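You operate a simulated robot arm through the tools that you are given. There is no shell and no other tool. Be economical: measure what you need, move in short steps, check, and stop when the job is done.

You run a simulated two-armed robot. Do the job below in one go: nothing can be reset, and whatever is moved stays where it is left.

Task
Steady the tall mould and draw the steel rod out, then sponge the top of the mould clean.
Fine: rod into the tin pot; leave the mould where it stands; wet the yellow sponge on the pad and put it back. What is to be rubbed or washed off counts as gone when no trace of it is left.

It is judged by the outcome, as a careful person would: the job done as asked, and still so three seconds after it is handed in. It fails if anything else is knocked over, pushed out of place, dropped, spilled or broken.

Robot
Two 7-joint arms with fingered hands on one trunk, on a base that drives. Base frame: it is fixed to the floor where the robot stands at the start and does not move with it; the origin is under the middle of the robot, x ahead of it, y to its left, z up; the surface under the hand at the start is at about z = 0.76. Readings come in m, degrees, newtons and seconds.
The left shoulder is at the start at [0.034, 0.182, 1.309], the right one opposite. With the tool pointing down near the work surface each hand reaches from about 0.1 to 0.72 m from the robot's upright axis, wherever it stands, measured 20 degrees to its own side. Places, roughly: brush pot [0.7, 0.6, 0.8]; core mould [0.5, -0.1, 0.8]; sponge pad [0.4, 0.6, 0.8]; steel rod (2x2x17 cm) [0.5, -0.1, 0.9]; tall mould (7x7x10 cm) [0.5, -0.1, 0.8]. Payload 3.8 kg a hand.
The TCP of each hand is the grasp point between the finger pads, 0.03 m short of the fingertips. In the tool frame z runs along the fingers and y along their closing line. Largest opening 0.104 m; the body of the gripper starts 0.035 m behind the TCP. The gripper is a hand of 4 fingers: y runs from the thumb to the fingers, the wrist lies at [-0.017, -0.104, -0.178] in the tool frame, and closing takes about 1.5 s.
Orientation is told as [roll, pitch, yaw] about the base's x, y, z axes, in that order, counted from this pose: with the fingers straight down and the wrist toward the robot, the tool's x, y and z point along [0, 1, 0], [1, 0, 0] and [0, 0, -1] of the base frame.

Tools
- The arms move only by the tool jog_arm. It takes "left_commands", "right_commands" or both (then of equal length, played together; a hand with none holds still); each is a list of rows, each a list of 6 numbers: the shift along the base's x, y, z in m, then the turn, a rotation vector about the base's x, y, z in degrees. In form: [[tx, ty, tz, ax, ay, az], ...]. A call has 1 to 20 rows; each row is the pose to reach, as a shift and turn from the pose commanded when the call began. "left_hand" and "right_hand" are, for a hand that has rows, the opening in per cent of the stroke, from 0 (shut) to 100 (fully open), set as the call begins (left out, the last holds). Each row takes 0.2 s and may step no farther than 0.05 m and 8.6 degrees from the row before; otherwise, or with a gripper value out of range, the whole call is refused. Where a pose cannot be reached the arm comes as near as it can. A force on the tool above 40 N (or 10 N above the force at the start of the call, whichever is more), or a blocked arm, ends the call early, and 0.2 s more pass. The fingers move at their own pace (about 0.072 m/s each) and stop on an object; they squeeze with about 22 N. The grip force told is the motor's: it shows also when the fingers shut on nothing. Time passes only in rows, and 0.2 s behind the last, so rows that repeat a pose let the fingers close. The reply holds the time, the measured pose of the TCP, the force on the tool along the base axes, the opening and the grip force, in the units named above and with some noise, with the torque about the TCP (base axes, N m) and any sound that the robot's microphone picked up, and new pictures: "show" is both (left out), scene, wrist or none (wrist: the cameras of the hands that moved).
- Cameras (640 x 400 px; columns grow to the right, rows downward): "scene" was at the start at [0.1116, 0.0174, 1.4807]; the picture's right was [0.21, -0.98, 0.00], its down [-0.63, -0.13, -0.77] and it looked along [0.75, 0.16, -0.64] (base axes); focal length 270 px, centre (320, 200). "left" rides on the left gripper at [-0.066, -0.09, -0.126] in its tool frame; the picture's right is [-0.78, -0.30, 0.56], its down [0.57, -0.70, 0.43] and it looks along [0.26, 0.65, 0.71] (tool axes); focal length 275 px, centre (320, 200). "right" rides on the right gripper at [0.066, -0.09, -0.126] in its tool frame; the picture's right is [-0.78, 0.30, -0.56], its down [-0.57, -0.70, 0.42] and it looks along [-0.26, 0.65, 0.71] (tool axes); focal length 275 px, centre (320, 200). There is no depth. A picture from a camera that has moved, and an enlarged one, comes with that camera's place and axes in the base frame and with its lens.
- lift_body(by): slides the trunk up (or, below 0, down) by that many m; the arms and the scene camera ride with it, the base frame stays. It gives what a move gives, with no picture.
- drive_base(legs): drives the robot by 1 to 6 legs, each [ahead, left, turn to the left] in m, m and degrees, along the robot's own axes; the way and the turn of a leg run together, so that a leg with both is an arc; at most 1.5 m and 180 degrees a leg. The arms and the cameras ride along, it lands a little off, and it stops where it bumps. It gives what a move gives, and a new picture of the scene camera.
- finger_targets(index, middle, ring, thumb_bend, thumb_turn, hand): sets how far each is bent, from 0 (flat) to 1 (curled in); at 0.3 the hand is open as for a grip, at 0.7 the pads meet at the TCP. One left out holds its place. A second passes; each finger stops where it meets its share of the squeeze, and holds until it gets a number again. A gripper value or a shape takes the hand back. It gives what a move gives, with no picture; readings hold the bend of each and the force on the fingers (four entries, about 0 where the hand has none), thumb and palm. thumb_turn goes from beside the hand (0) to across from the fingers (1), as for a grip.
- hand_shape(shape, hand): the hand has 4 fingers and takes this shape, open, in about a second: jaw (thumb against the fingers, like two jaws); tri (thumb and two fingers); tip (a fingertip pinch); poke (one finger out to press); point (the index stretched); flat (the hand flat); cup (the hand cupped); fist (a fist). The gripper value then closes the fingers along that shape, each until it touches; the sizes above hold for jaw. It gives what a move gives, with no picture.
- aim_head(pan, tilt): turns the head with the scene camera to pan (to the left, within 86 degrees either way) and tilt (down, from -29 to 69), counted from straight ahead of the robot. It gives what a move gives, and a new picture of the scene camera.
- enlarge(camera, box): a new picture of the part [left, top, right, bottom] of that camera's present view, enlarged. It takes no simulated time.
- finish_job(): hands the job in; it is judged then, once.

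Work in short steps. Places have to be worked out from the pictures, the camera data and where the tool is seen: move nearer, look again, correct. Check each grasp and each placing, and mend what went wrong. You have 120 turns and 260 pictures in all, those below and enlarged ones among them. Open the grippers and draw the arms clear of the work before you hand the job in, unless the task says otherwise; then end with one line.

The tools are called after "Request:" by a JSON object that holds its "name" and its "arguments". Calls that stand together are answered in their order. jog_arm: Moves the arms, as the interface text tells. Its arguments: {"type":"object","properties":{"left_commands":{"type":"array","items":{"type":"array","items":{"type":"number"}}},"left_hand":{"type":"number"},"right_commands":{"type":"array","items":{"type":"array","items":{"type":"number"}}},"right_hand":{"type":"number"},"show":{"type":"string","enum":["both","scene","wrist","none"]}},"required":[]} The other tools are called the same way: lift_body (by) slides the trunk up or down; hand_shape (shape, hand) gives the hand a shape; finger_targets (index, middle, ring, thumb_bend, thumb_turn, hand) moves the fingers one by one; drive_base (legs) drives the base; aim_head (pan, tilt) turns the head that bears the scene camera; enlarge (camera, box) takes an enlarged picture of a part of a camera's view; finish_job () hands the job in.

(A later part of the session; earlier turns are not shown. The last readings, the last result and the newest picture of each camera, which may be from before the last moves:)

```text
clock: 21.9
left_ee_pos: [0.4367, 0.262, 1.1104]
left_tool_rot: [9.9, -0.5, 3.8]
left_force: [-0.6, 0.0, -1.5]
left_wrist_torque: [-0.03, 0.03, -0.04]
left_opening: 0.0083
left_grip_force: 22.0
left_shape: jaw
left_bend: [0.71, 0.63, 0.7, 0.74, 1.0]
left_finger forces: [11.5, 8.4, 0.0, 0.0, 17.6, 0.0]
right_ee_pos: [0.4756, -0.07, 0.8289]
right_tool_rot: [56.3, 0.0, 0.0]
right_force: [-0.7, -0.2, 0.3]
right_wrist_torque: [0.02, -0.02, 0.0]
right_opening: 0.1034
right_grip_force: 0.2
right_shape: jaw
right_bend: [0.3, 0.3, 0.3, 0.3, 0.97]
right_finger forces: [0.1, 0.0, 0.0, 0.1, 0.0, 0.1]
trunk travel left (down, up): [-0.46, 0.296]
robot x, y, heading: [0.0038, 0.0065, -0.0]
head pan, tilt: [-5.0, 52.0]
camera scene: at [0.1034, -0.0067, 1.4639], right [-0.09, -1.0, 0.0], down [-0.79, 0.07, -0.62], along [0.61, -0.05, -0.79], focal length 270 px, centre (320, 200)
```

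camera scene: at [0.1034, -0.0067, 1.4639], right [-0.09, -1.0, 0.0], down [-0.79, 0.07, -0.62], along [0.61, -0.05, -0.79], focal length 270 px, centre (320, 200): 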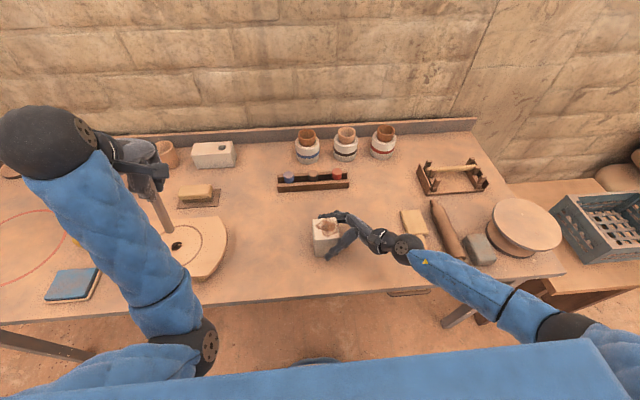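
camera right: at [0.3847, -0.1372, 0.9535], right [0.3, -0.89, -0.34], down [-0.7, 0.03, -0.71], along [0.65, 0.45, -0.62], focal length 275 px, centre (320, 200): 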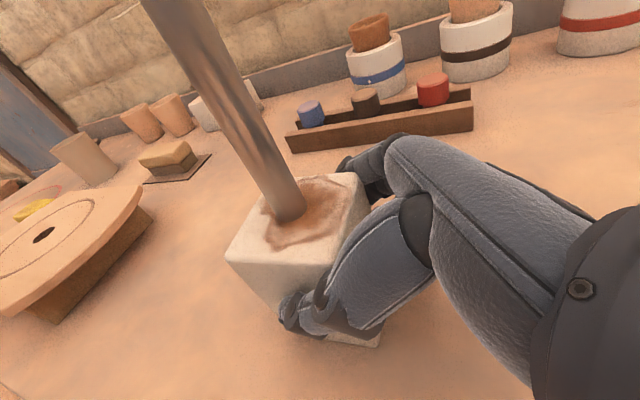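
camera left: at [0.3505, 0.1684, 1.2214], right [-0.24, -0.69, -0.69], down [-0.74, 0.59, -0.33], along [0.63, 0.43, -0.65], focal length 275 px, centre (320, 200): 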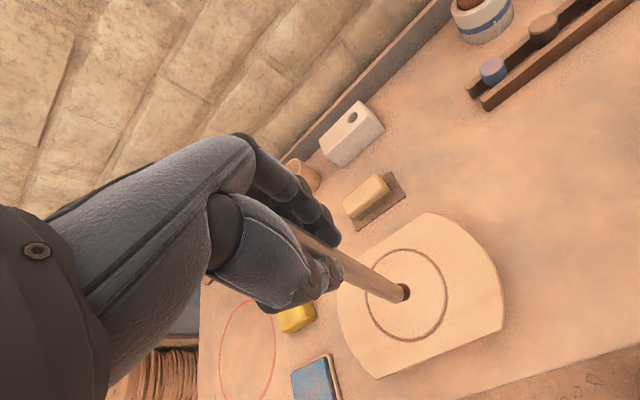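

Retract the right hand along the slant and raise it well clear.

Request:
{"name": "jog_arm", "arguments": {"right_commands": [[0, -0.03, 0.02, 0, 0, 0], [0, -0.06, 0.04, 0, 0, 0], [0, -0.09, 0.065, 0, 0, 0], [0, -0.12, 0.1, 0, 0, 0], [0, -0.14, 0.14, -4, 0, 0], [0, -0.15, 0.18, -10, 0, 0], [0, -0.15, 0.22, -16, 0, 0], [0, -0.15, 0.25, -20, 0, 0]], "show": "scene"}}

Request:
{"name": "enlarge", "arguments": {"camera": "scene", "box": [260, 170, 420, 270]}}

```text
clock: 23.6
left_ee_pos: [0.4365, 0.2611, 1.1089]
left_tool_rot: [10.0, -0.5, 3.8]
left_force: [-0.3, 0.7, -1.7]
left_wrist_torque: [0.0, 0.03, -0.02]
left_opening: 0.0086
left_grip_force: 21.7
left_shape: jaw
left_bend: [0.71, 0.63, 0.7, 0.74, 1.0]
left_finger forces: [11.7, 8.5, 0.0, 0.0, 17.5, 0.0]
right_ee_pos: [0.4746, -0.2216, 1.0807]
right_tool_rot: [36.0, 0.0, -0.1]
right_force: [0.1, -0.1, 0.4]
right_wrist_torque: [-0.01, 0.02, -0.03]
right_opening: 0.1036
right_grip_force: 0.0
right_shape: jaw
right_bend: [0.3, 0.3, 0.3, 0.3, 0.97]
right_finger forces: [0.0, 0.0, 0.0, 0.0, 0.0, 0.0]
trunk travel left (down, up): [-0.46, 0.296]
robot x, y, heading: [0.0006, -0.0004, -0.1]
head pan, tilt: [-5.0, 52.0]
camera scene: at [0.1033, -0.0066, 1.4639], right [-0.09, -1.0, 0.0], down [-0.79, 0.07, -0.62], along [0.61, -0.05, -0.79], focal length 270 px, centre (320, 200)
```

scene: 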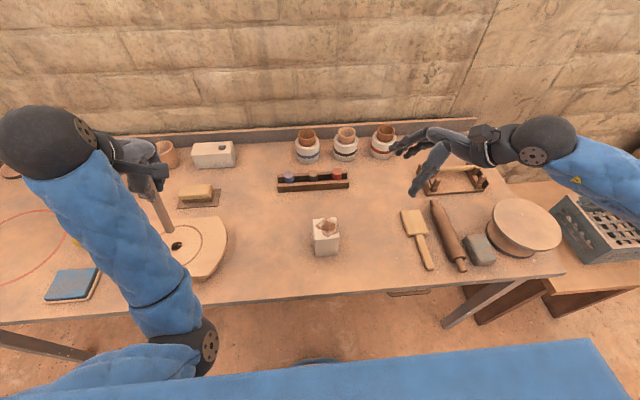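

```text
4.00 times, centred on (340, 220) of scene
camera zoom: at [0.1033, -0.0066, 1.4639], right [-0.09, -1.0, 0.0], down [-0.79, 0.07, -0.62], along [0.61, -0.05, -0.79], focal length 1079 px, centre (240, 120)
```

zoom: 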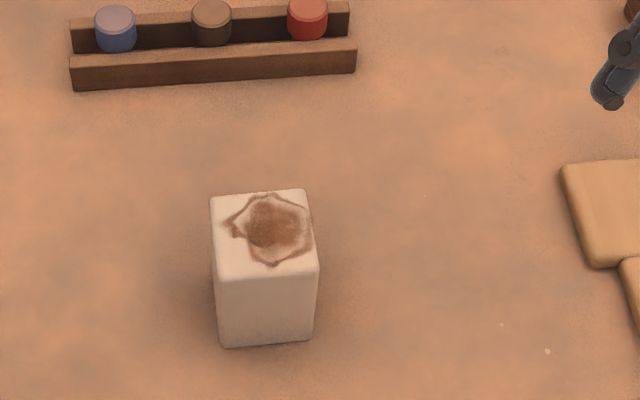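

The mould is in place with a stain on top. Before driving left I look at the lamp and the free space there.

Request:
{"name": "aim_head", "arguments": {"pan": 55, "tilt": 30}}

```text
clock: 24.9
left_ee_pos: [0.4366, 0.2607, 1.1101]
left_tool_rot: [9.9, -0.5, 3.8]
left_force: [-0.1, -0.4, -1.4]
left_wrist_torque: [-0.02, -0.01, -0.02]
left_opening: 0.0087
left_grip_force: 22.1
left_shape: jaw
left_bend: [0.71, 0.63, 0.7, 0.74, 1.0]
left_finger forces: [11.7, 8.6, 0.0, 0.1, 17.6, 0.0]
right_ee_pos: [0.4767, -0.2222, 1.0803]
right_tool_rot: [36.1, 0.0, 0.0]
right_force: [0.1, 0.3, -0.7]
right_wrist_torque: [-0.01, 0.01, 0.0]
right_opening: 0.1035
right_grip_force: 0.1
right_shape: jaw
right_bend: [0.3, 0.3, 0.3, 0.3, 0.97]
right_finger forces: [0.0, 0.0, 0.0, 0.0, 0.0, 0.0]
trunk travel left (down, up): [-0.46, 0.296]
robot x, y, heading: [-0.0047, 0.0015, -0.4]
head pan, tilt: [55.0, 30.0]
camera scene: at [0.0805, 0.0738, 1.4961], right [0.82, -0.57, 0.0], down [-0.29, -0.41, -0.87], along [0.5, 0.71, -0.5], focal length 270 px, centre (320, 200)
```

scene: 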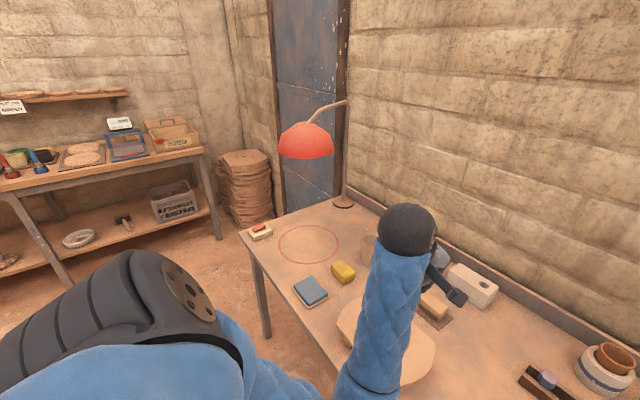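

The lamp shade hangs over the red ring at about (0.57, 0.85), z 1.15 to 1.25. I keep the hand at y below 0.65. I drive left 0.33 m and a little ahead.

Request:
{"name": "drive_base", "arguments": {"legs": [[0, 0.33, 0]]}}

Request:
{"name": "aim_head", "arguments": {"pan": 25, "tilt": 45}}

```text
clock: 27.1
left_ee_pos: [0.4324, 0.5936, 1.1097]
left_tool_rot: [10.0, -0.5, 4.3]
left_force: [-0.6, 0.6, -1.5]
left_wrist_torque: [-0.02, -0.01, 0.01]
left_opening: 0.0086
left_grip_force: 22.6
left_shape: jaw
left_bend: [0.71, 0.63, 0.7, 0.74, 1.0]
left_finger forces: [11.7, 8.5, 0.0, 0.1, 17.5, 0.0]
right_ee_pos: [0.477, 0.1107, 1.0806]
right_tool_rot: [36.2, 0.0, 0.5]
right_force: [0.2, 0.7, 0.6]
right_wrist_torque: [-0.01, 0.01, 0.0]
right_opening: 0.1035
right_grip_force: 0.0
right_shape: jaw
right_bend: [0.3, 0.3, 0.3, 0.3, 0.97]
right_finger forces: [0.0, 0.0, 0.0, 0.1, 0.1, 0.0]
trunk travel left (down, up): [-0.46, 0.296]
robot x, y, heading: [-0.0014, 0.3287, 0.7]
head pan, tilt: [55.0, 30.0]
camera scene: at [0.0783, 0.4042, 1.4961], right [0.82, -0.57, 0.0], down [-0.28, -0.41, -0.87], along [0.49, 0.71, -0.5], focal length 270 px, centre (320, 200)
```

scene: 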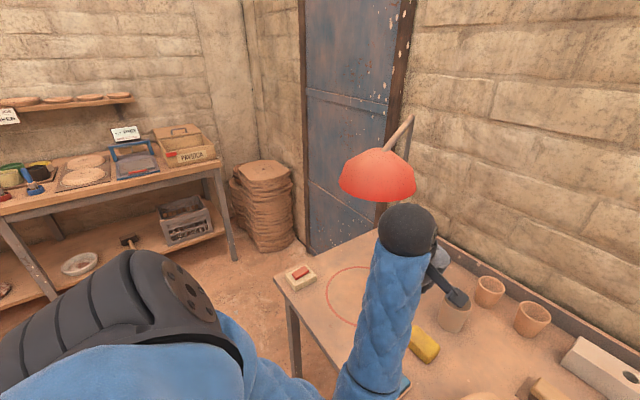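

```text
clock: 28.1
left_ee_pos: [0.4326, 0.5947, 1.1114]
left_tool_rot: [10.1, -0.5, 4.4]
left_force: [0.0, 0.5, -1.1]
left_wrist_torque: [0.0, 0.04, 0.01]
left_opening: 0.0087
left_grip_force: 21.9
left_shape: jaw
left_bend: [0.71, 0.63, 0.7, 0.74, 1.0]
left_finger forces: [11.7, 8.5, 0.1, 0.1, 17.5, 0.0]
right_ee_pos: [0.4761, 0.1097, 1.0803]
right_tool_rot: [36.2, 0.0, 0.5]
right_force: [0.2, -0.4, 0.0]
right_wrist_torque: [0.02, -0.01, 0.03]
right_opening: 0.1037
right_grip_force: 0.1
right_shape: jaw
right_bend: [0.3, 0.3, 0.3, 0.3, 0.97]
right_finger forces: [0.0, 0.1, 0.1, 0.0, 0.0, 0.0]
trunk travel left (down, up): [-0.46, 0.296]
robot x, y, heading: [-0.0019, 0.3278, 0.8]
head pan, tilt: [25.0, 45.0]
camera scene: at [0.1005, 0.3638, 1.4735], right [0.43, -0.9, 0.0], down [-0.64, -0.3, -0.71], along [0.64, 0.3, -0.71], focal length 270 px, centre (320, 200)
```

scene: 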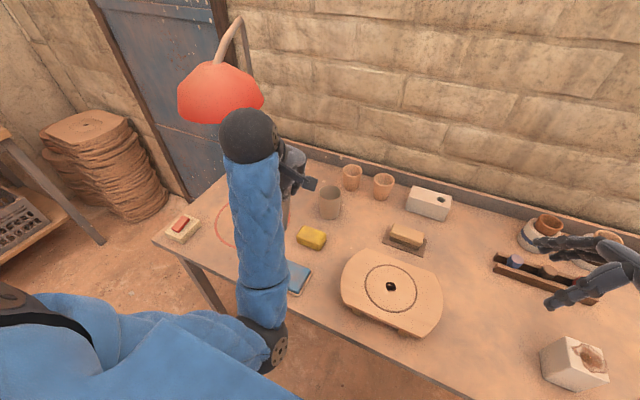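

I straighten the rod upright and move toward the pot, keeping clear of the shade, stopping short for a look.

Request:
{"name": "jog_arm", "arguments": {"left_commands": [[0.02, 0, -0.01, -3, 0, -1.5], [0.05, 0, -0.02, -6, 0, -3], [0.08, 0, -0.03, -10, 0.5, -4.4], [0.11, 0, -0.04, -10, 0.5, -4.4], [0.14, 0, -0.04, -10, 0.5, -4.4], [0.17, 0, -0.04, -10, 0.5, -4.4], [0.17, 0, -0.04, -10, 0.5, -4.4]]}}

Request:
{"name": "enlarge", "arguments": {"camera": "scene", "box": [220, 110, 420, 240]}}

```text
clock: 29.7
left_ee_pos: [0.6025, 0.594, 1.0711]
left_tool_rot: [0.0, 0.3, -0.1]
left_force: [0.5, 0.0, -2.1]
left_wrist_torque: [-0.02, 0.02, -0.02]
left_opening: 0.0087
left_grip_force: 22.3
left_shape: jaw
left_bend: [0.71, 0.63, 0.7, 0.74, 1.0]
left_finger forces: [11.7, 8.9, 0.1, 0.0, 17.5, 0.1]
right_ee_pos: [0.4762, 0.1096, 1.0806]
right_tool_rot: [36.2, 0.0, 0.5]
right_force: [-0.6, 0.6, 0.1]
right_wrist_torque: [0.01, 0.02, 0.01]
right_opening: 0.1038
right_grip_force: 0.1
right_shape: jaw
right_bend: [0.3, 0.3, 0.3, 0.3, 0.97]
right_finger forces: [0.0, 0.0, 0.0, 0.0, 0.1, 0.0]
trunk travel left (down, up): [-0.46, 0.296]
robot x, y, heading: [0.001, 0.3319, 0.4]
head pan, tilt: [25.0, 45.0]
camera scene: at [0.1, 0.3634, 1.4735], right [0.43, -0.9, 0.0], down [-0.64, -0.3, -0.71], along [0.64, 0.3, -0.71], focal length 270 px, centre (320, 200)
camera left: at [0.5128, 0.528, 1.1966], right [-0.3, -0.78, -0.55], down [-0.7, 0.57, -0.42], along [0.64, 0.26, -0.72], focal length 275 px, centre (320, 200)
```

scene: 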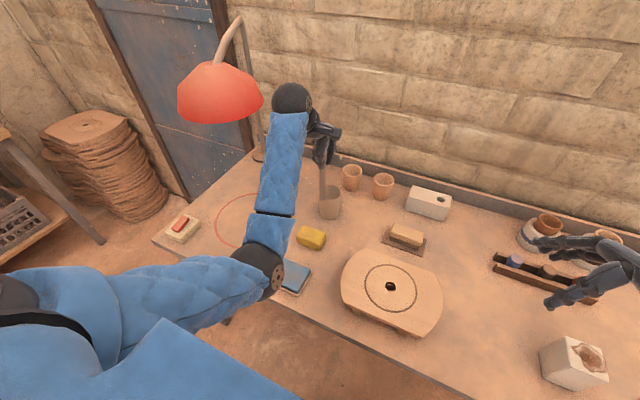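
left: 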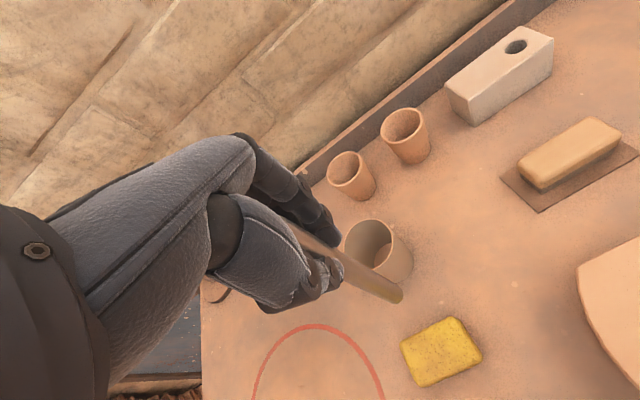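

```text
3.08 times, centred on (320, 175) of scene
camera zoom: at [0.1, 0.3634, 1.4735], right [0.43, -0.9, 0.0], down [-0.64, -0.3, -0.71], along [0.64, 0.3, -0.71], focal length 830 px, centre (320, 277)
```

zoom: 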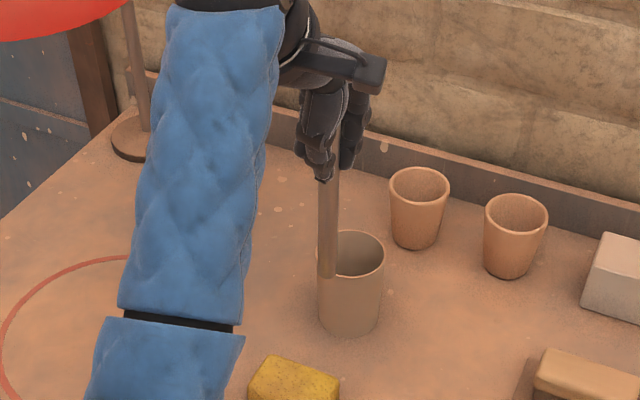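

Pot rim centre (0.684, 0.602), rod foot at (0.596, 0.590, 0.928). I shift the rod over the pot and look again before lowering.

Request:
{"name": "jog_arm", "arguments": {"left_commands": [[0.03, 0.004, 0, 0, 0, 0], [0.06, 0.008, 0, 0, 0, 0], [0.086, 0.012, 0, 0, 0, 0], [0.086, 0.012, 0, 0, 0, 0]]}}

Request:
{"name": "enlarge", "arguments": {"camera": "scene", "box": [260, 110, 420, 240]}}

```text
clock: 30.7
left_ee_pos: [0.6899, 0.6041, 1.0722]
left_tool_rot: [0.0, 0.3, -0.1]
left_force: [0.7, -0.3, -1.6]
left_wrist_torque: [0.01, -0.01, 0.01]
left_opening: 0.0086
left_grip_force: 21.9
left_shape: jaw
left_bend: [0.71, 0.63, 0.7, 0.74, 1.0]
left_finger forces: [11.7, 8.9, 0.0, 0.0, 17.5, 0.0]
right_ee_pos: [0.4763, 0.1102, 1.0805]
right_tool_rot: [36.2, 0.0, 0.5]
right_force: [-0.4, 0.5, 0.6]
right_wrist_torque: [-0.01, -0.01, 0.04]
right_opening: 0.1037
right_grip_force: 0.1
right_shape: jaw
right_bend: [0.3, 0.3, 0.3, 0.3, 0.97]
right_finger forces: [0.1, 0.0, 0.0, 0.0, 0.1, 0.0]
trunk travel left (down, up): [-0.46, 0.296]
robot x, y, heading: [-0.0011, 0.3313, 0.6]
head pan, tilt: [25.0, 45.0]
camera scene: at [0.1001, 0.3634, 1.4735], right [0.43, -0.9, 0.0], down [-0.64, -0.3, -0.71], along [0.64, 0.3, -0.71], focal length 270 px, centre (320, 200)
camera left: at [0.5989, 0.5384, 1.1976], right [-0.3, -0.78, -0.56], down [-0.7, 0.57, -0.42], along [0.65, 0.26, -0.72], focal length 275 px, centre (320, 200)
```

scene: 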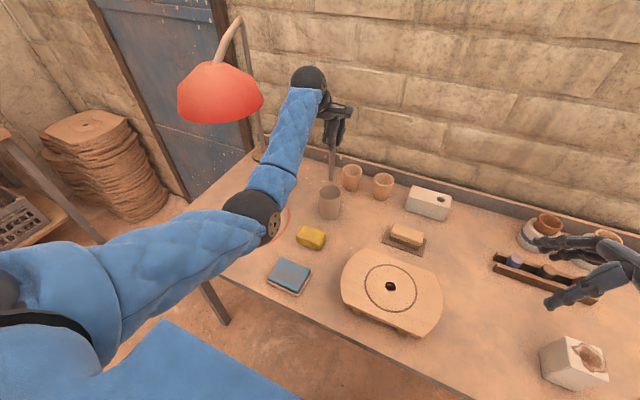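
left: 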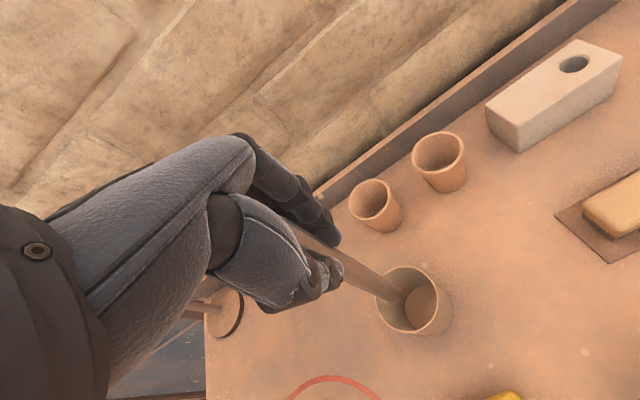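

```text
3.08 times, centred on (340, 175) of scene
camera zoom: at [0.1001, 0.3634, 1.4735], right [0.43, -0.9, 0.0], down [-0.64, -0.3, -0.71], along [0.64, 0.3, -0.71], focal length 830 px, centre (258, 277)
```

zoom: 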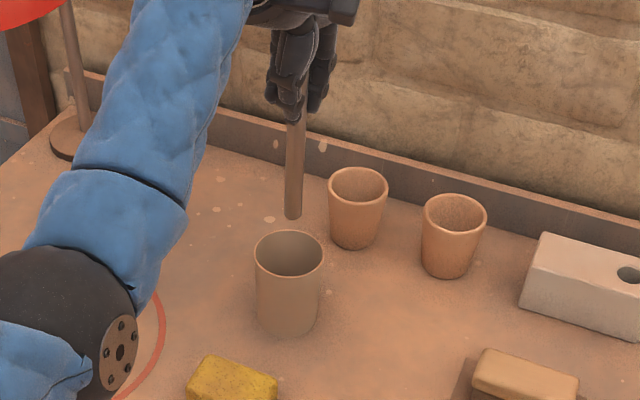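

The rod foot (0.685, 0.600) is right over the pot centre (0.686, 0.601). I lower straight down.

Request:
{"name": "jog_arm", "arguments": {"left_commands": [[0, 0, -0.03, 0, 0, 0], [0, 0, -0.06, 0, 0, 0], [0, 0, -0.09, 0, 0, 0], [0, 0, -0.115, 0, 0, 0], [0, 0, -0.13, 0, 0, 0], [0, 0, -0.14, 0, 0, 0], [0, 0, -0.14, 0, 0, 0]]}}

Request:
{"name": "enlarge", "arguments": {"camera": "scene", "box": [260, 110, 420, 240]}}

```text
clock: 32.3
left_ee_pos: [0.6884, 0.6063, 0.9318]
left_tool_rot: [-0.1, 0.4, -0.1]
left_force: [-0.5, 0.3, -1.4]
left_wrist_torque: [0.02, 0.01, -0.01]
left_opening: 0.0086
left_grip_force: 21.6
left_shape: jaw
left_bend: [0.71, 0.63, 0.7, 0.74, 1.0]
left_finger forces: [11.8, 8.8, 0.0, 0.0, 17.3, 0.1]
right_ee_pos: [0.4769, 0.1106, 1.0798]
right_tool_rot: [36.2, 0.0, 0.5]
right_force: [0.2, -0.5, 0.3]
right_wrist_torque: [0.03, 0.03, 0.0]
right_opening: 0.1035
right_grip_force: 0.0
right_shape: jaw
right_bend: [0.3, 0.3, 0.3, 0.3, 0.97]
right_finger forces: [0.0, 0.1, 0.0, 0.0, 0.0, 0.0]
trunk travel left (down, up): [-0.46, 0.296]
robot x, y, heading: [-0.0015, 0.3284, 0.2]
head pan, tilt: [25.0, 45.0]
camera scene: at [0.1005, 0.3635, 1.4735], right [0.43, -0.9, 0.0], down [-0.64, -0.3, -0.71], along [0.64, 0.3, -0.71], focal length 270 px, centre (320, 200)
camera left: at [0.5986, 0.5414, 1.0569], right [-0.3, -0.78, -0.55], down [-0.7, 0.57, -0.42], along [0.64, 0.26, -0.72], focal length 275 px, centre (320, 200)
```

scene: 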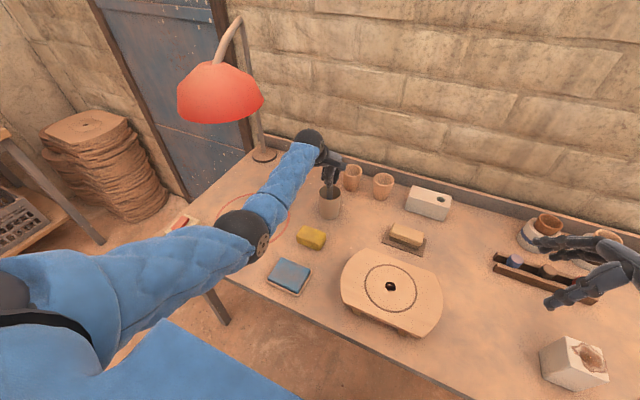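
left: 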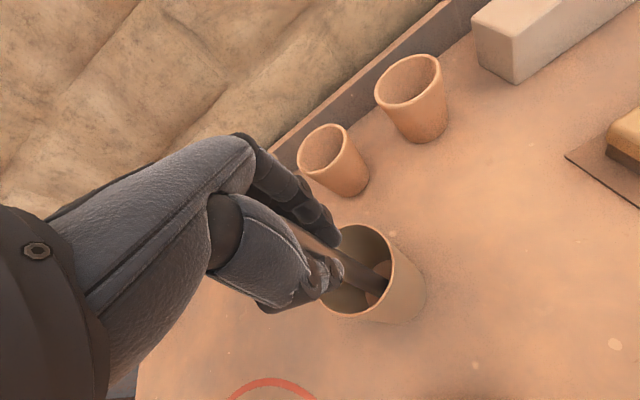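

```text
3.08 times, centred on (340, 175) of scene
camera zoom: at [0.1005, 0.3635, 1.4735], right [0.43, -0.9, 0.0], down [-0.64, -0.3, -0.71], along [0.64, 0.3, -0.71], focal length 830 px, centre (258, 277)
```

zoom: 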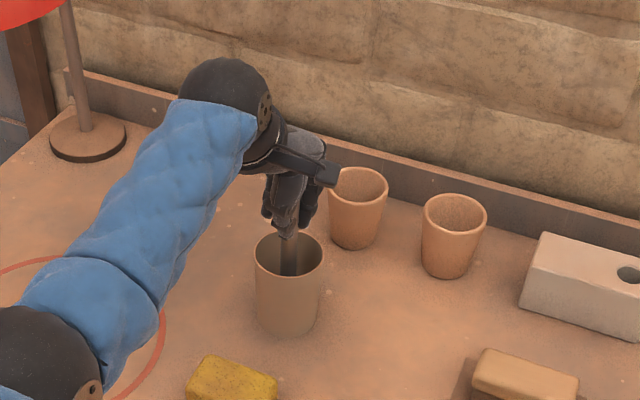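

The rod is inside. I lower a little more until it touches the floor of the pot.

Request:
{"name": "jog_arm", "arguments": {"left_commands": [[0, 0, -0.004, 0, 0, 0], [0, 0, -0.008, 0, 0, 0], [0, 0, -0.012, 0, 0, 0], [0, 0, -0.015, 0, 0, 0]], "show": "none"}}

```text
clock: 33.3
left_ee_pos: [0.6873, 0.605, 0.9148]
left_tool_rot: [0.0, 0.3, -0.2]
left_force: [-0.2, 0.2, -1.5]
left_wrist_torque: [-0.01, 0.0, 0.0]
left_opening: 0.0084
left_grip_force: 22.6
left_shape: jaw
left_bend: [0.71, 0.63, 0.7, 0.74, 1.0]
left_finger forces: [11.8, 8.9, 0.2, 0.0, 17.4, 0.0]
right_ee_pos: [0.4762, 0.1091, 1.0803]
right_tool_rot: [36.2, 0.0, 0.6]
right_force: [-0.1, 1.2, -0.5]
right_wrist_torque: [0.01, -0.01, 0.01]
right_opening: 0.1036
right_grip_force: 0.0
right_shape: jaw
right_bend: [0.3, 0.3, 0.3, 0.3, 0.97]
right_finger forces: [0.0, 0.1, 0.0, 0.1, 0.0, 0.0]
trunk travel left (down, up): [-0.46, 0.296]
robot x, y, heading: [0.0005, 0.3308, 0.4]
head pan, tilt: [25.0, 45.0]
```

The rod foot is within millimetres of the pot floor. I open the hand and look.

Request:
{"name": "jog_arm", "arguments": {"left_commands": [[0, 0, 0, 0, 0, 0], [0, 0, 0, 0, 0, 0], [0, 0, 0, 0, 0, 0], [0, 0, 0, 0, 0, 0], [0, 0, 0, 0, 0, 0], [0, 0, 0, 0, 0, 0], [0, 0, 0, 0, 0, 0]], "left_hand": 100, "show": "wrist"}}

Request:
{"name": "enlarge", "arguments": {"camera": "scene", "box": [260, 110, 420, 240]}}

```text
clock: 34.9
left_ee_pos: [0.6891, 0.6059, 0.9146]
left_tool_rot: [0.1, 0.4, -0.1]
left_force: [0.9, 0.2, -0.3]
left_wrist_torque: [0.02, -0.01, 0.01]
left_opening: 0.1035
left_grip_force: 0.0
left_shape: jaw
left_bend: [0.3, 0.3, 0.3, 0.3, 0.97]
left_finger forces: [0.0, 0.1, 0.3, 0.0, 0.1, 0.1]
right_ee_pos: [0.4762, 0.1102, 1.0797]
right_tool_rot: [36.1, 0.0, 0.5]
right_force: [0.9, 0.2, 0.4]
right_wrist_torque: [-0.02, -0.03, 0.02]
right_opening: 0.1036
right_grip_force: 0.1
right_shape: jaw
right_bend: [0.3, 0.3, 0.3, 0.3, 0.97]
right_finger forces: [0.1, 0.0, 0.0, 0.1, 0.1, 0.0]
trunk travel left (down, up): [-0.46, 0.296]
robot x, y, heading: [-0.0018, 0.3313, 0.7]
head pan, tilt: [25.0, 45.0]
camera left: at [0.598, 0.5397, 1.0411], right [-0.3, -0.78, -0.55], down [-0.7, 0.57, -0.42], along [0.64, 0.26, -0.72], focal length 275 px, centre (320, 200)
```

left: 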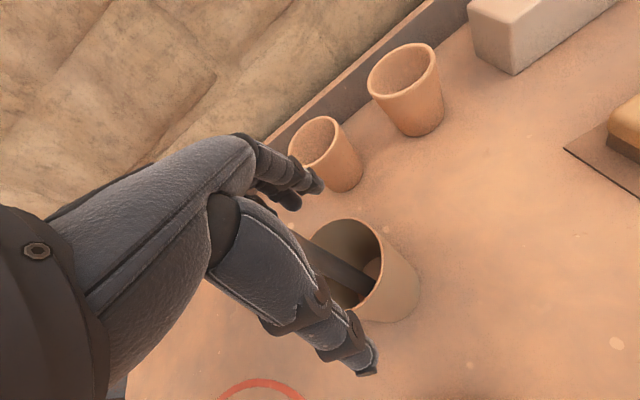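

```text
3.08 times, centred on (340, 175) of scene
camera zoom: at [0.1005, 0.3635, 1.4735], right [0.43, -0.9, 0.0], down [-0.64, -0.3, -0.71], along [0.64, 0.3, -0.71], focal length 830 px, centre (258, 277)
```

zoom: 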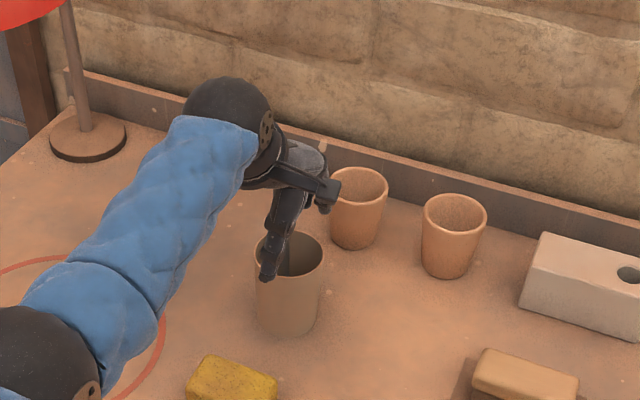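

The rod is released. I raise the hand straight up, slowly, to clear the rod.

Request:
{"name": "jog_arm", "arguments": {"left_commands": [[0, 0, 0.015, 0, 0, 0], [0, 0, 0.03, 0, 0, 0], [0, 0, 0.05, 0, 0, 0], [0, 0, 0.08, 0, 0, 0], [0, 0, 0.11, 0, 0, 0], [0, 0, 0.13, 0, 0, 0]], "show": "wrist"}}

Request:
{"name": "enlarge", "arguments": {"camera": "scene", "box": [220, 150, 420, 310]}}

```text
clock: 36.3
left_ee_pos: [0.6885, 0.608, 1.0469]
left_tool_rot: [0.1, 0.4, -0.1]
left_force: [0.0, -0.4, -0.2]
left_wrist_torque: [-0.01, 0.0, 0.01]
left_opening: 0.1038
left_grip_force: 0.0
left_shape: jaw
left_bend: [0.3, 0.3, 0.3, 0.3, 0.97]
left_finger forces: [0.0, 0.1, 0.0, 0.1, 0.0, 0.0]
right_ee_pos: [0.4769, 0.1098, 1.0813]
right_tool_rot: [36.2, 0.0, 0.6]
right_force: [-0.5, -0.7, -0.5]
right_wrist_torque: [-0.04, -0.02, -0.03]
right_opening: 0.1036
right_grip_force: 0.0
right_shape: jaw
right_bend: [0.3, 0.3, 0.3, 0.3, 0.97]
right_finger forces: [0.0, 0.0, 0.1, 0.0, 0.1, 0.1]
trunk travel left (down, up): [-0.46, 0.296]
robot x, y, heading: [-0.0025, 0.3292, 0.7]
head pan, tilt: [25.0, 45.0]
camera left: at [0.5982, 0.5412, 1.173], right [-0.3, -0.78, -0.55], down [-0.7, 0.57, -0.42], along [0.64, 0.26, -0.72], focal length 275 px, centre (320, 200)
```

left: 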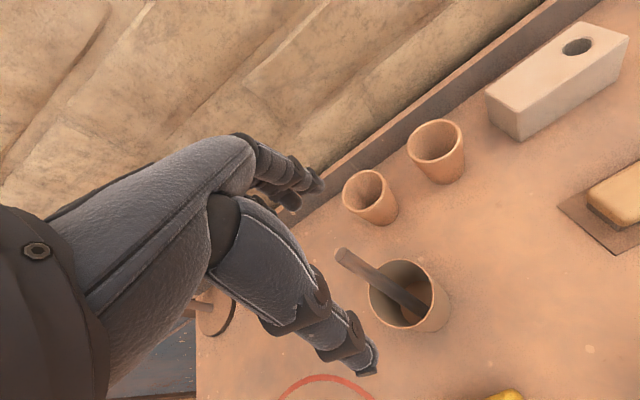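

```text
2.50 times, centred on (320, 230) of scene
camera zoom: at [0.1003, 0.3634, 1.4735], right [0.43, -0.9, 0.0], down [-0.64, -0.3, -0.71], along [0.64, 0.3, -0.71], focal length 674 px, centre (320, 125)
```

zoom: 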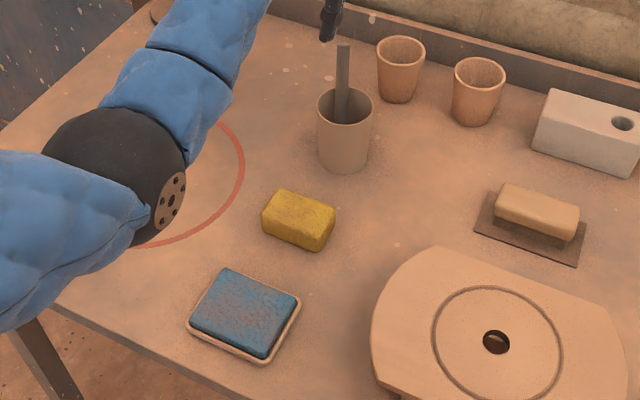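

The rod stands in the pot. The sponge centre is about (0.562, 0.610), roughly 5 cm in x by 7.3 cm in y, top near z 0.795. I move over it with a narrowed opening to stay clear of the pot.

Request:
{"name": "jog_arm", "arguments": {"left_commands": [[-0.03, 0, 0, 0, 0, 0], [-0.065, 0, 0, 0, 0, 0], [-0.1, 0, -0.01, 0, 0, 0], [-0.128, 0.002, -0.04, 0, 0, 0], [-0.128, 0.002, -0.08, 0, 0, 0], [-0.128, 0.002, -0.12, 0, 0, 0], [-0.128, 0.002, -0.14, 0, 0, 0], [-0.128, 0.002, -0.14, 0, 0, 0]], "left_hand": 68}}

Request:
{"name": "enlarge", "arguments": {"camera": "scene", "box": [220, 150, 420, 310]}}

```text
clock: 38.1
left_ee_pos: [0.5619, 0.606, 0.9053]
left_tool_rot: [0.1, 0.3, -0.1]
left_force: [-0.4, -0.1, -0.6]
left_wrist_torque: [0.0, 0.01, -0.02]
left_opening: 0.0713
left_grip_force: 0.2
left_shape: jaw
left_bend: [0.28, 0.38, 0.34, 0.58, 0.99]
left_finger forces: [0.0, 0.1, 0.0, 0.0, 0.0, 0.1]
right_ee_pos: [0.477, 0.11, 1.0808]
right_tool_rot: [36.2, -0.1, 0.4]
right_force: [0.1, 0.5, -0.8]
right_wrist_torque: [0.03, -0.01, 0.01]
right_opening: 0.1037
right_grip_force: 0.1
right_shape: jaw
right_bend: [0.3, 0.3, 0.3, 0.3, 0.97]
right_finger forces: [0.0, 0.0, 0.0, 0.0, 0.0, 0.0]
trunk travel left (down, up): [-0.46, 0.296]
robot x, y, heading: [0.0007, 0.3283, 0.3]
head pan, tilt: [25.0, 45.0]
camera scene: at [0.1004, 0.3634, 1.4735], right [0.43, -0.9, 0.0], down [-0.64, -0.3, -0.71], along [0.64, 0.3, -0.71], focal length 270 px, centre (320, 200)
camera left: at [0.4708, 0.5407, 1.0311], right [-0.3, -0.78, -0.55], down [-0.7, 0.57, -0.42], along [0.64, 0.26, -0.72], focal length 275 px, centre (320, 200)
```

scene: 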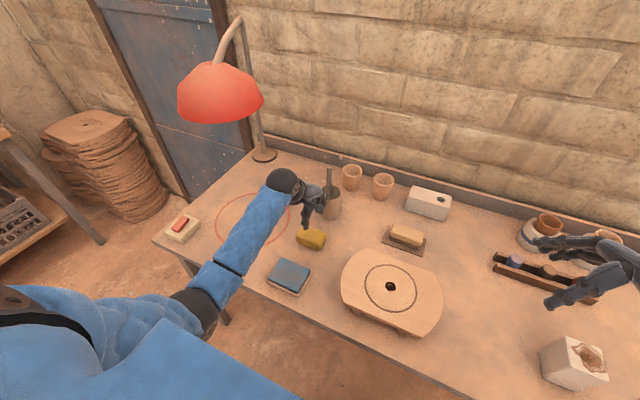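
left: 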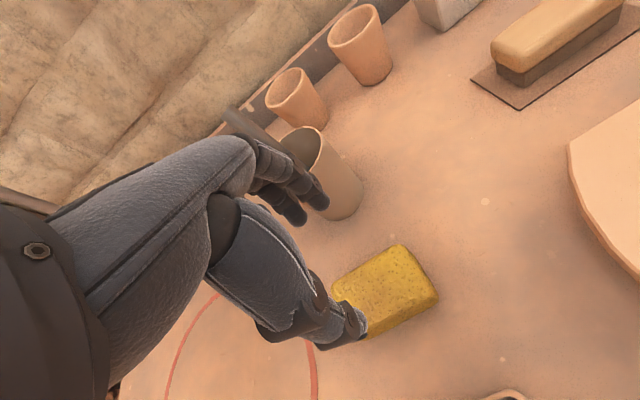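

```text
2.50 times, centred on (320, 230) of scene
camera zoom: at [0.1004, 0.3634, 1.4735], right [0.43, -0.9, 0.0], down [-0.64, -0.3, -0.71], along [0.64, 0.3, -0.71], focal length 674 px, centre (320, 125)
```

zoom: 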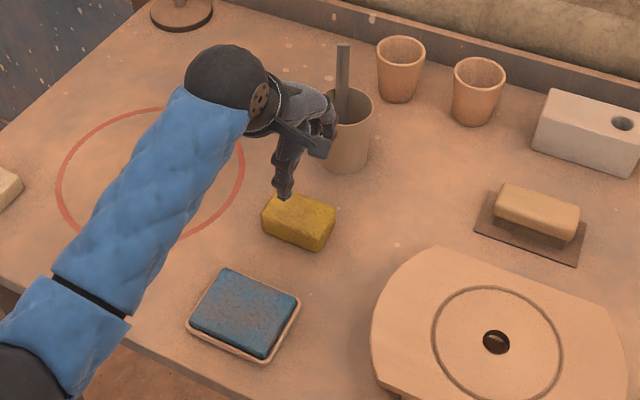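

I enlarge the left camera to settle where the sponge sits relative to the fingers.

Request:
{"name": "enlarge", "arguments": {"camera": "left", "box": [240, 200, 480, 350]}}

```text
2.67 times, centred on (360, 275) of left
camera zoom: at [0.4708, 0.5407, 1.0311], right [-0.3, -0.78, -0.55], down [-0.7, 0.57, -0.42], along [0.64, 0.26, -0.72], focal length 734 px, centre (213, 0)
```

zoom: 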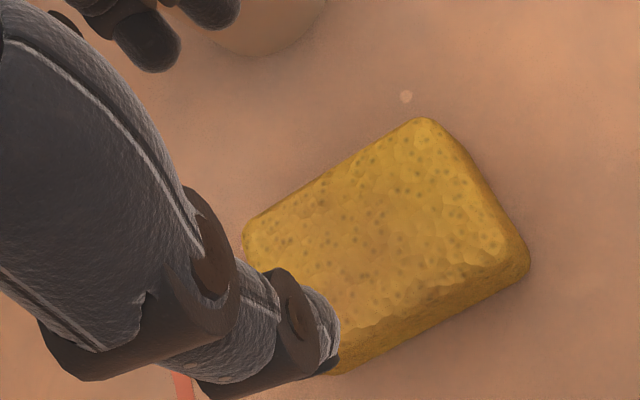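

Refined sponge centre (0.557, 0.607). I shift 5 mm toward the robot, open slightly more, and descend in steps.

Request:
{"name": "jog_arm", "arguments": {"left_commands": [[-0.005, 0.001, -0.01, 0, 0, 0], [-0.005, 0.001, -0.03, 0, 0, 0], [-0.005, 0.001, -0.05, 0, 0, 0], [-0.005, 0.001, -0.06, 0, 0, 0], [-0.005, 0.001, -0.06, 0, 0, 0]], "left_hand": 80, "show": "wrist"}}

Request:
{"name": "enlarge", "arguments": {"camera": "left", "box": [200, 160, 440, 360]}}

Request:
{"name": "enlarge", "arguments": {"camera": "scene", "box": [250, 150, 390, 270]}}

```text
clock: 39.3
left_ee_pos: [0.5549, 0.6087, 0.8444]
left_tool_rot: [0.0, 0.4, -0.1]
left_force: [-0.3, 0.4, -0.6]
left_wrist_torque: [-0.04, 0.0, -0.04]
left_opening: 0.083
left_grip_force: 0.1
left_shape: jaw
left_bend: [0.27, 0.34, 0.31, 0.47, 0.98]
left_finger forces: [0.0, 0.0, 0.0, 0.1, 0.1, 0.0]
right_ee_pos: [0.4757, 0.1117, 1.0801]
right_tool_rot: [36.2, 0.1, 0.5]
right_force: [-0.3, 0.3, -1.0]
right_wrist_torque: [-0.03, -0.02, 0.02]
right_opening: 0.1037
right_grip_force: 0.3
right_shape: jaw
right_bend: [0.3, 0.3, 0.3, 0.3, 0.97]
right_finger forces: [0.0, 0.0, 0.0, 0.0, 0.0, 0.0]
trunk travel left (down, up): [-0.46, 0.296]
robot x, y, heading: [-0.0036, 0.3286, 0.7]
head pan, tilt: [25.0, 45.0]
camera left: at [0.4654, 0.5425, 0.9706], right [-0.3, -0.78, -0.55], down [-0.7, 0.57, -0.42], along [0.64, 0.26, -0.72], focal length 275 px, centre (320, 200)
```

left: 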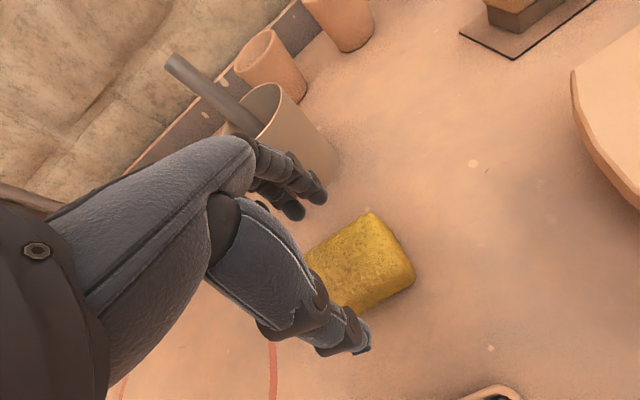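

```text
2.00 times, centred on (320, 260) of left
camera zoom: at [0.4654, 0.5425, 0.9706], right [-0.3, -0.78, -0.55], down [-0.7, 0.57, -0.42], along [0.64, 0.26, -0.72], focal length 551 px, centre (320, 80)
```

zoom: 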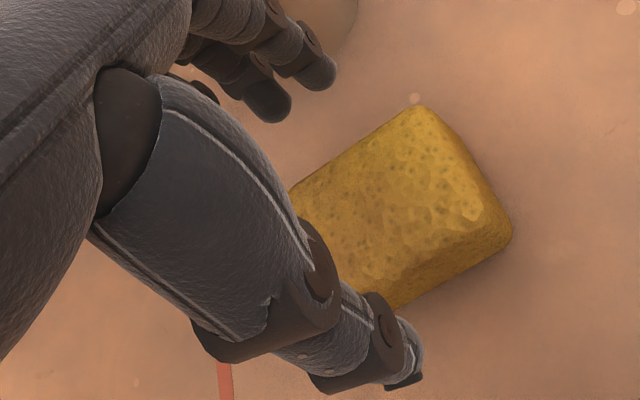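

```text
3.33 times, centred on (320, 210) of scene
camera zoom: at [0.1004, 0.3635, 1.4735], right [0.43, -0.9, 0.0], down [-0.64, -0.3, -0.71], along [0.64, 0.3, -0.71], focal length 899 px, centre (320, 167)
```

zoom: 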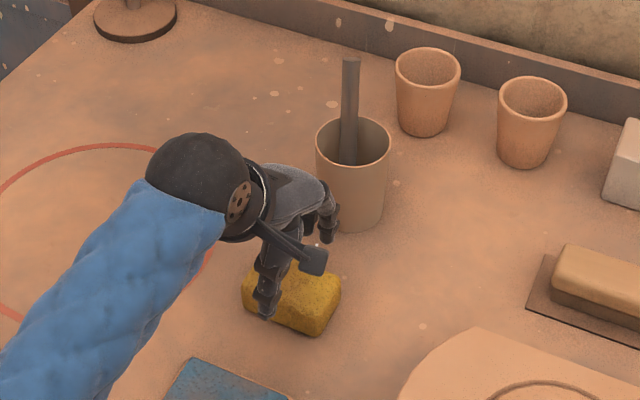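

The fingers straddle the sponge with the pot clear. I descend to TCP z 0.807 and close.

Request:
{"name": "jog_arm", "arguments": {"left_commands": [[0.001, -0.001, -0.015, 0, 0, 0], [0.001, -0.001, -0.03, 0, 0, 0], [0.001, -0.001, -0.037, 0, 0, 0], [0.001, -0.001, -0.037, 0, 0, 0]], "show": "none"}}

Request:
{"name": "jog_arm", "arguments": {"left_commands": [[0, 0, 0, 0, 0, 0], [0, 0, 0, 0, 0, 0], [0, 0, 0, 0, 0, 0], [0, 0, 0, 0, 0, 0], [0, 0, 0, 0, 0, 0], [0, 0, 0, 0, 0, 0], [0, 0, 0, 0, 0, 0]], "left_hand": 0, "show": "wrist"}}

Request:
{"name": "enlarge", "arguments": {"camera": "scene", "box": [250, 150, 390, 270]}}

```text
clock: 40.3
left_ee_pos: [0.557, 0.6076, 0.8082]
left_tool_rot: [0.1, 0.3, -0.1]
left_force: [-0.3, -0.8, 0.7]
left_wrist_torque: [-0.02, 0.01, -0.02]
left_opening: 0.0828
left_grip_force: 0.0
left_shape: jaw
left_bend: [0.27, 0.34, 0.31, 0.47, 0.98]
left_finger forces: [0.0, 0.1, 0.0, 0.0, 0.0, 0.0]
right_ee_pos: [0.4761, 0.1104, 1.0801]
right_tool_rot: [36.2, 0.0, 0.4]
right_force: [-0.4, 0.4, 0.4]
right_wrist_torque: [0.0, 0.0, 0.0]
right_opening: 0.1038
right_grip_force: 0.0
right_shape: jaw
right_bend: [0.3, 0.3, 0.3, 0.3, 0.97]
right_finger forces: [0.1, 0.1, 0.0, 0.0, 0.0, 0.0]
trunk travel left (down, up): [-0.46, 0.296]
robot x, y, heading: [-0.0035, 0.3314, 0.6]
head pan, tilt: [25.0, 45.0]
```

```text
clock: 41.9
left_ee_pos: [0.556, 0.6084, 0.8083]
left_tool_rot: [0.0, 0.4, -0.1]
left_force: [0.0, -0.5, -0.9]
left_wrist_torque: [0.03, 0.0, -0.03]
left_opening: 0.049
left_grip_force: 22.1
left_shape: jaw
left_bend: [0.74, 0.47, 0.44, 0.68, 0.99]
left_finger forces: [11.3, 6.0, 2.7, 0.0, 20.1, 0.0]
right_ee_pos: [0.476, 0.1101, 1.0795]
right_tool_rot: [36.1, 0.1, 0.5]
right_force: [-0.3, 0.3, -0.2]
right_wrist_torque: [0.0, 0.01, 0.0]
right_opening: 0.1041
right_grip_force: 0.0
right_shape: jaw
right_bend: [0.3, 0.3, 0.3, 0.3, 0.97]
right_finger forces: [0.1, 0.0, 0.0, 0.0, 0.0, 0.0]
trunk travel left (down, up): [-0.46, 0.296]
robot x, y, heading: [0.0015, 0.3263, 0.5]
head pan, tilt: [25.0, 45.0]
camera left: at [0.466, 0.5421, 0.9334], right [-0.3, -0.78, -0.55], down [-0.7, 0.57, -0.42], along [0.64, 0.26, -0.72], focal length 275 px, centre (320, 200)
```

left: 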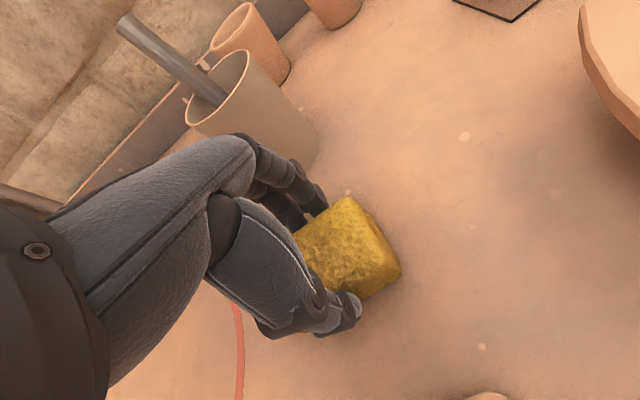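

```text
3.33 times, centred on (320, 210) of scene
camera zoom: at [0.1004, 0.3635, 1.4735], right [0.43, -0.9, 0.0], down [-0.64, -0.3, -0.71], along [0.64, 0.3, -0.71], focal length 899 px, centre (320, 167)
```

zoom: 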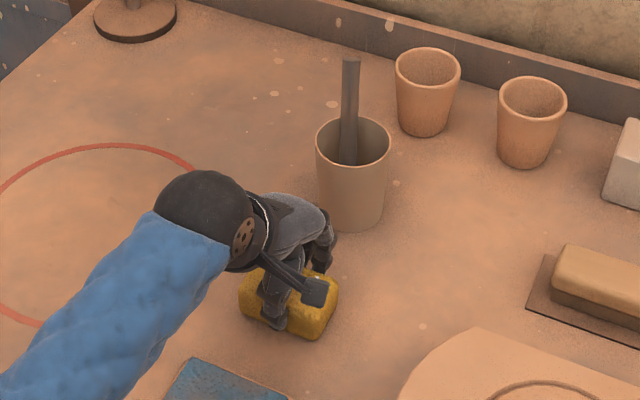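

The sponge is gripped; its home TCP is (0.556, 0.608, 0.808). I lift it and carry it over the pad.

Request:
{"name": "jog_arm", "arguments": {"left_commands": [[0, 0, 0.03, 0, 0, 0], [0, 0, 0.06, 0, 0, 0], [0, 0, 0.09, 0, 0, 0], [-0.04, 0, 0.1, 0, 0, 0], [-0.08, 0, 0.1, 0, 0, 0], [-0.11, 0, 0.1, 0, 0, 0], [-0.134, 0, 0.09, 0, 0, 0], [-0.134, 0, 0.09, 0, 0, 0]]}}

Request:
{"name": "enlarge", "arguments": {"camera": "scene", "box": [220, 180, 380, 320]}}

Request:
{"name": "enlarge", "arguments": {"camera": "left", "box": [220, 180, 500, 400]}}

```text
clock: 43.7
left_ee_pos: [0.4241, 0.609, 0.8977]
left_tool_rot: [-0.1, 0.4, -0.2]
left_force: [-0.1, -0.4, -0.4]
left_wrist_torque: [-0.01, 0.01, 0.01]
left_opening: 0.0495
left_grip_force: 22.5
left_shape: jaw
left_bend: [0.74, 0.47, 0.44, 0.68, 0.99]
left_finger forces: [11.3, 6.0, 2.7, 0.0, 20.1, 0.0]
right_ee_pos: [0.4761, 0.1106, 1.0805]
right_tool_rot: [36.2, 0.0, 0.5]
right_force: [0.4, 0.6, -0.9]
right_wrist_torque: [0.01, -0.03, -0.03]
right_opening: 0.1035
right_grip_force: 0.0
right_shape: jaw
right_bend: [0.3, 0.3, 0.3, 0.3, 0.97]
right_finger forces: [0.1, 0.1, 0.1, 0.0, 0.0, 0.0]
trunk travel left (down, up): [-0.46, 0.296]
robot x, y, heading: [-0.0021, 0.3283, 0.5]
head pan, tilt: [25.0, 45.0]
camera scene: at [0.1008, 0.3634, 1.4735], right [0.43, -0.9, 0.0], down [-0.64, -0.3, -0.71], along [0.64, 0.3, -0.71], focal length 270 px, centre (320, 200)
camera left: at [0.3346, 0.5438, 1.0242], right [-0.3, -0.78, -0.55], down [-0.7, 0.57, -0.42], along [0.64, 0.26, -0.72], focal length 275 px, centre (320, 200)
```

scene: 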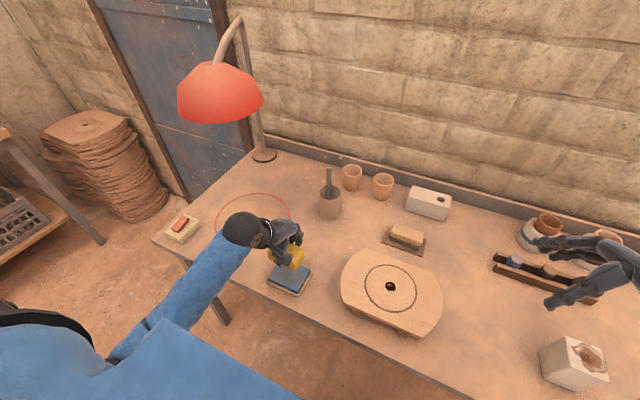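
left: 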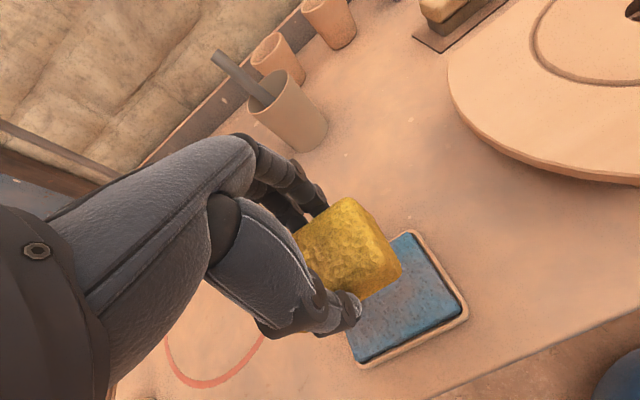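

```text
2.86 times, centred on (300, 250) of scene
camera zoom: at [0.1008, 0.3634, 1.4735], right [0.43, -0.9, 0.0], down [-0.64, -0.3, -0.71], along [0.64, 0.3, -0.71], focal length 771 px, centre (377, 57)
```

zoom: 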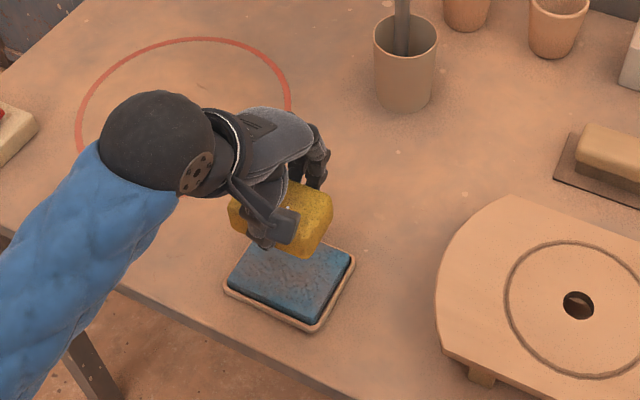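

```text
1.82 times, centred on (360, 290) of left
camera zoom: at [0.3346, 0.5438, 1.0242], right [-0.3, -0.78, -0.55], down [-0.7, 0.57, -0.42], along [0.64, 0.26, -0.72], focal length 500 px, centre (247, 36)
```

zoom: 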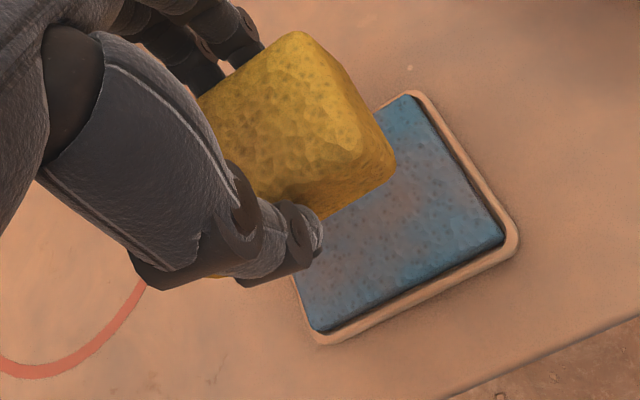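

The pad centre is (0.414, 0.610), its top near 0.78. I shift 1 cm back and lower gently until contact.

Request:
{"name": "jog_arm", "arguments": {"left_commands": [[-0.01, 0.001, -0.015, 0, 0, 0], [-0.01, 0.001, -0.035, 0, 0, 0], [-0.01, 0.001, -0.05, 0, 0, 0], [-0.01, 0.001, -0.06, 0, 0, 0], [-0.01, 0.001, -0.066, 0, 0, 0], [-0.01, 0.001, -0.07, 0, 0, 0], [-0.01, 0.001, -0.07, 0, 0, 0]], "show": "wrist"}}

```text
clock: 45.3
left_ee_pos: [0.4121, 0.6082, 0.8293]
left_tool_rot: [-0.1, 0.2, -0.1]
left_force: [-2.2, 0.5, 7.2]
left_wrist_torque: [0.01, 0.1, 0.02]
left_opening: 0.0491
left_grip_force: 22.0
left_shape: jaw
left_bend: [0.74, 0.47, 0.44, 0.68, 0.99]
left_finger forces: [11.5, 6.1, 2.9, 0.0, 21.5, 0.0]
right_ee_pos: [0.476, 0.1105, 1.0812]
right_tool_rot: [36.2, 0.0, 0.5]
right_force: [0.4, 0.0, 0.2]
right_wrist_torque: [-0.02, 0.01, 0.02]
right_opening: 0.1038
right_grip_force: 0.1
right_shape: jaw
right_bend: [0.3, 0.3, 0.3, 0.3, 0.97]
right_finger forces: [0.1, 0.0, 0.1, 0.1, 0.0, 0.0]
trunk travel left (down, up): [-0.46, 0.296]
robot x, y, heading: [-0.0028, 0.3299, 0.5]
head pan, tilt: [25.0, 45.0]
camera left: at [0.3228, 0.5428, 0.9545], right [-0.3, -0.78, -0.56], down [-0.7, 0.57, -0.42], along [0.65, 0.26, -0.72], focal length 275 px, centre (320, 200)
```

left: 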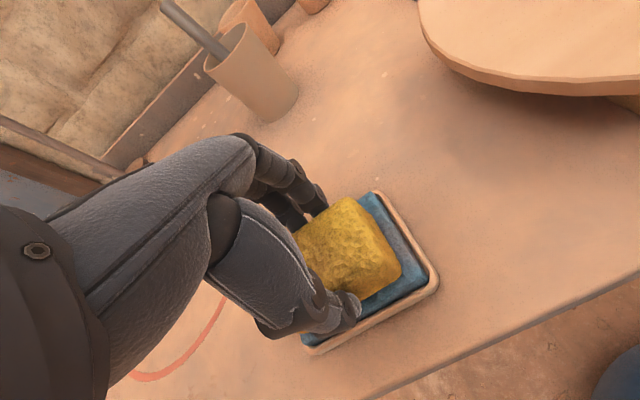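

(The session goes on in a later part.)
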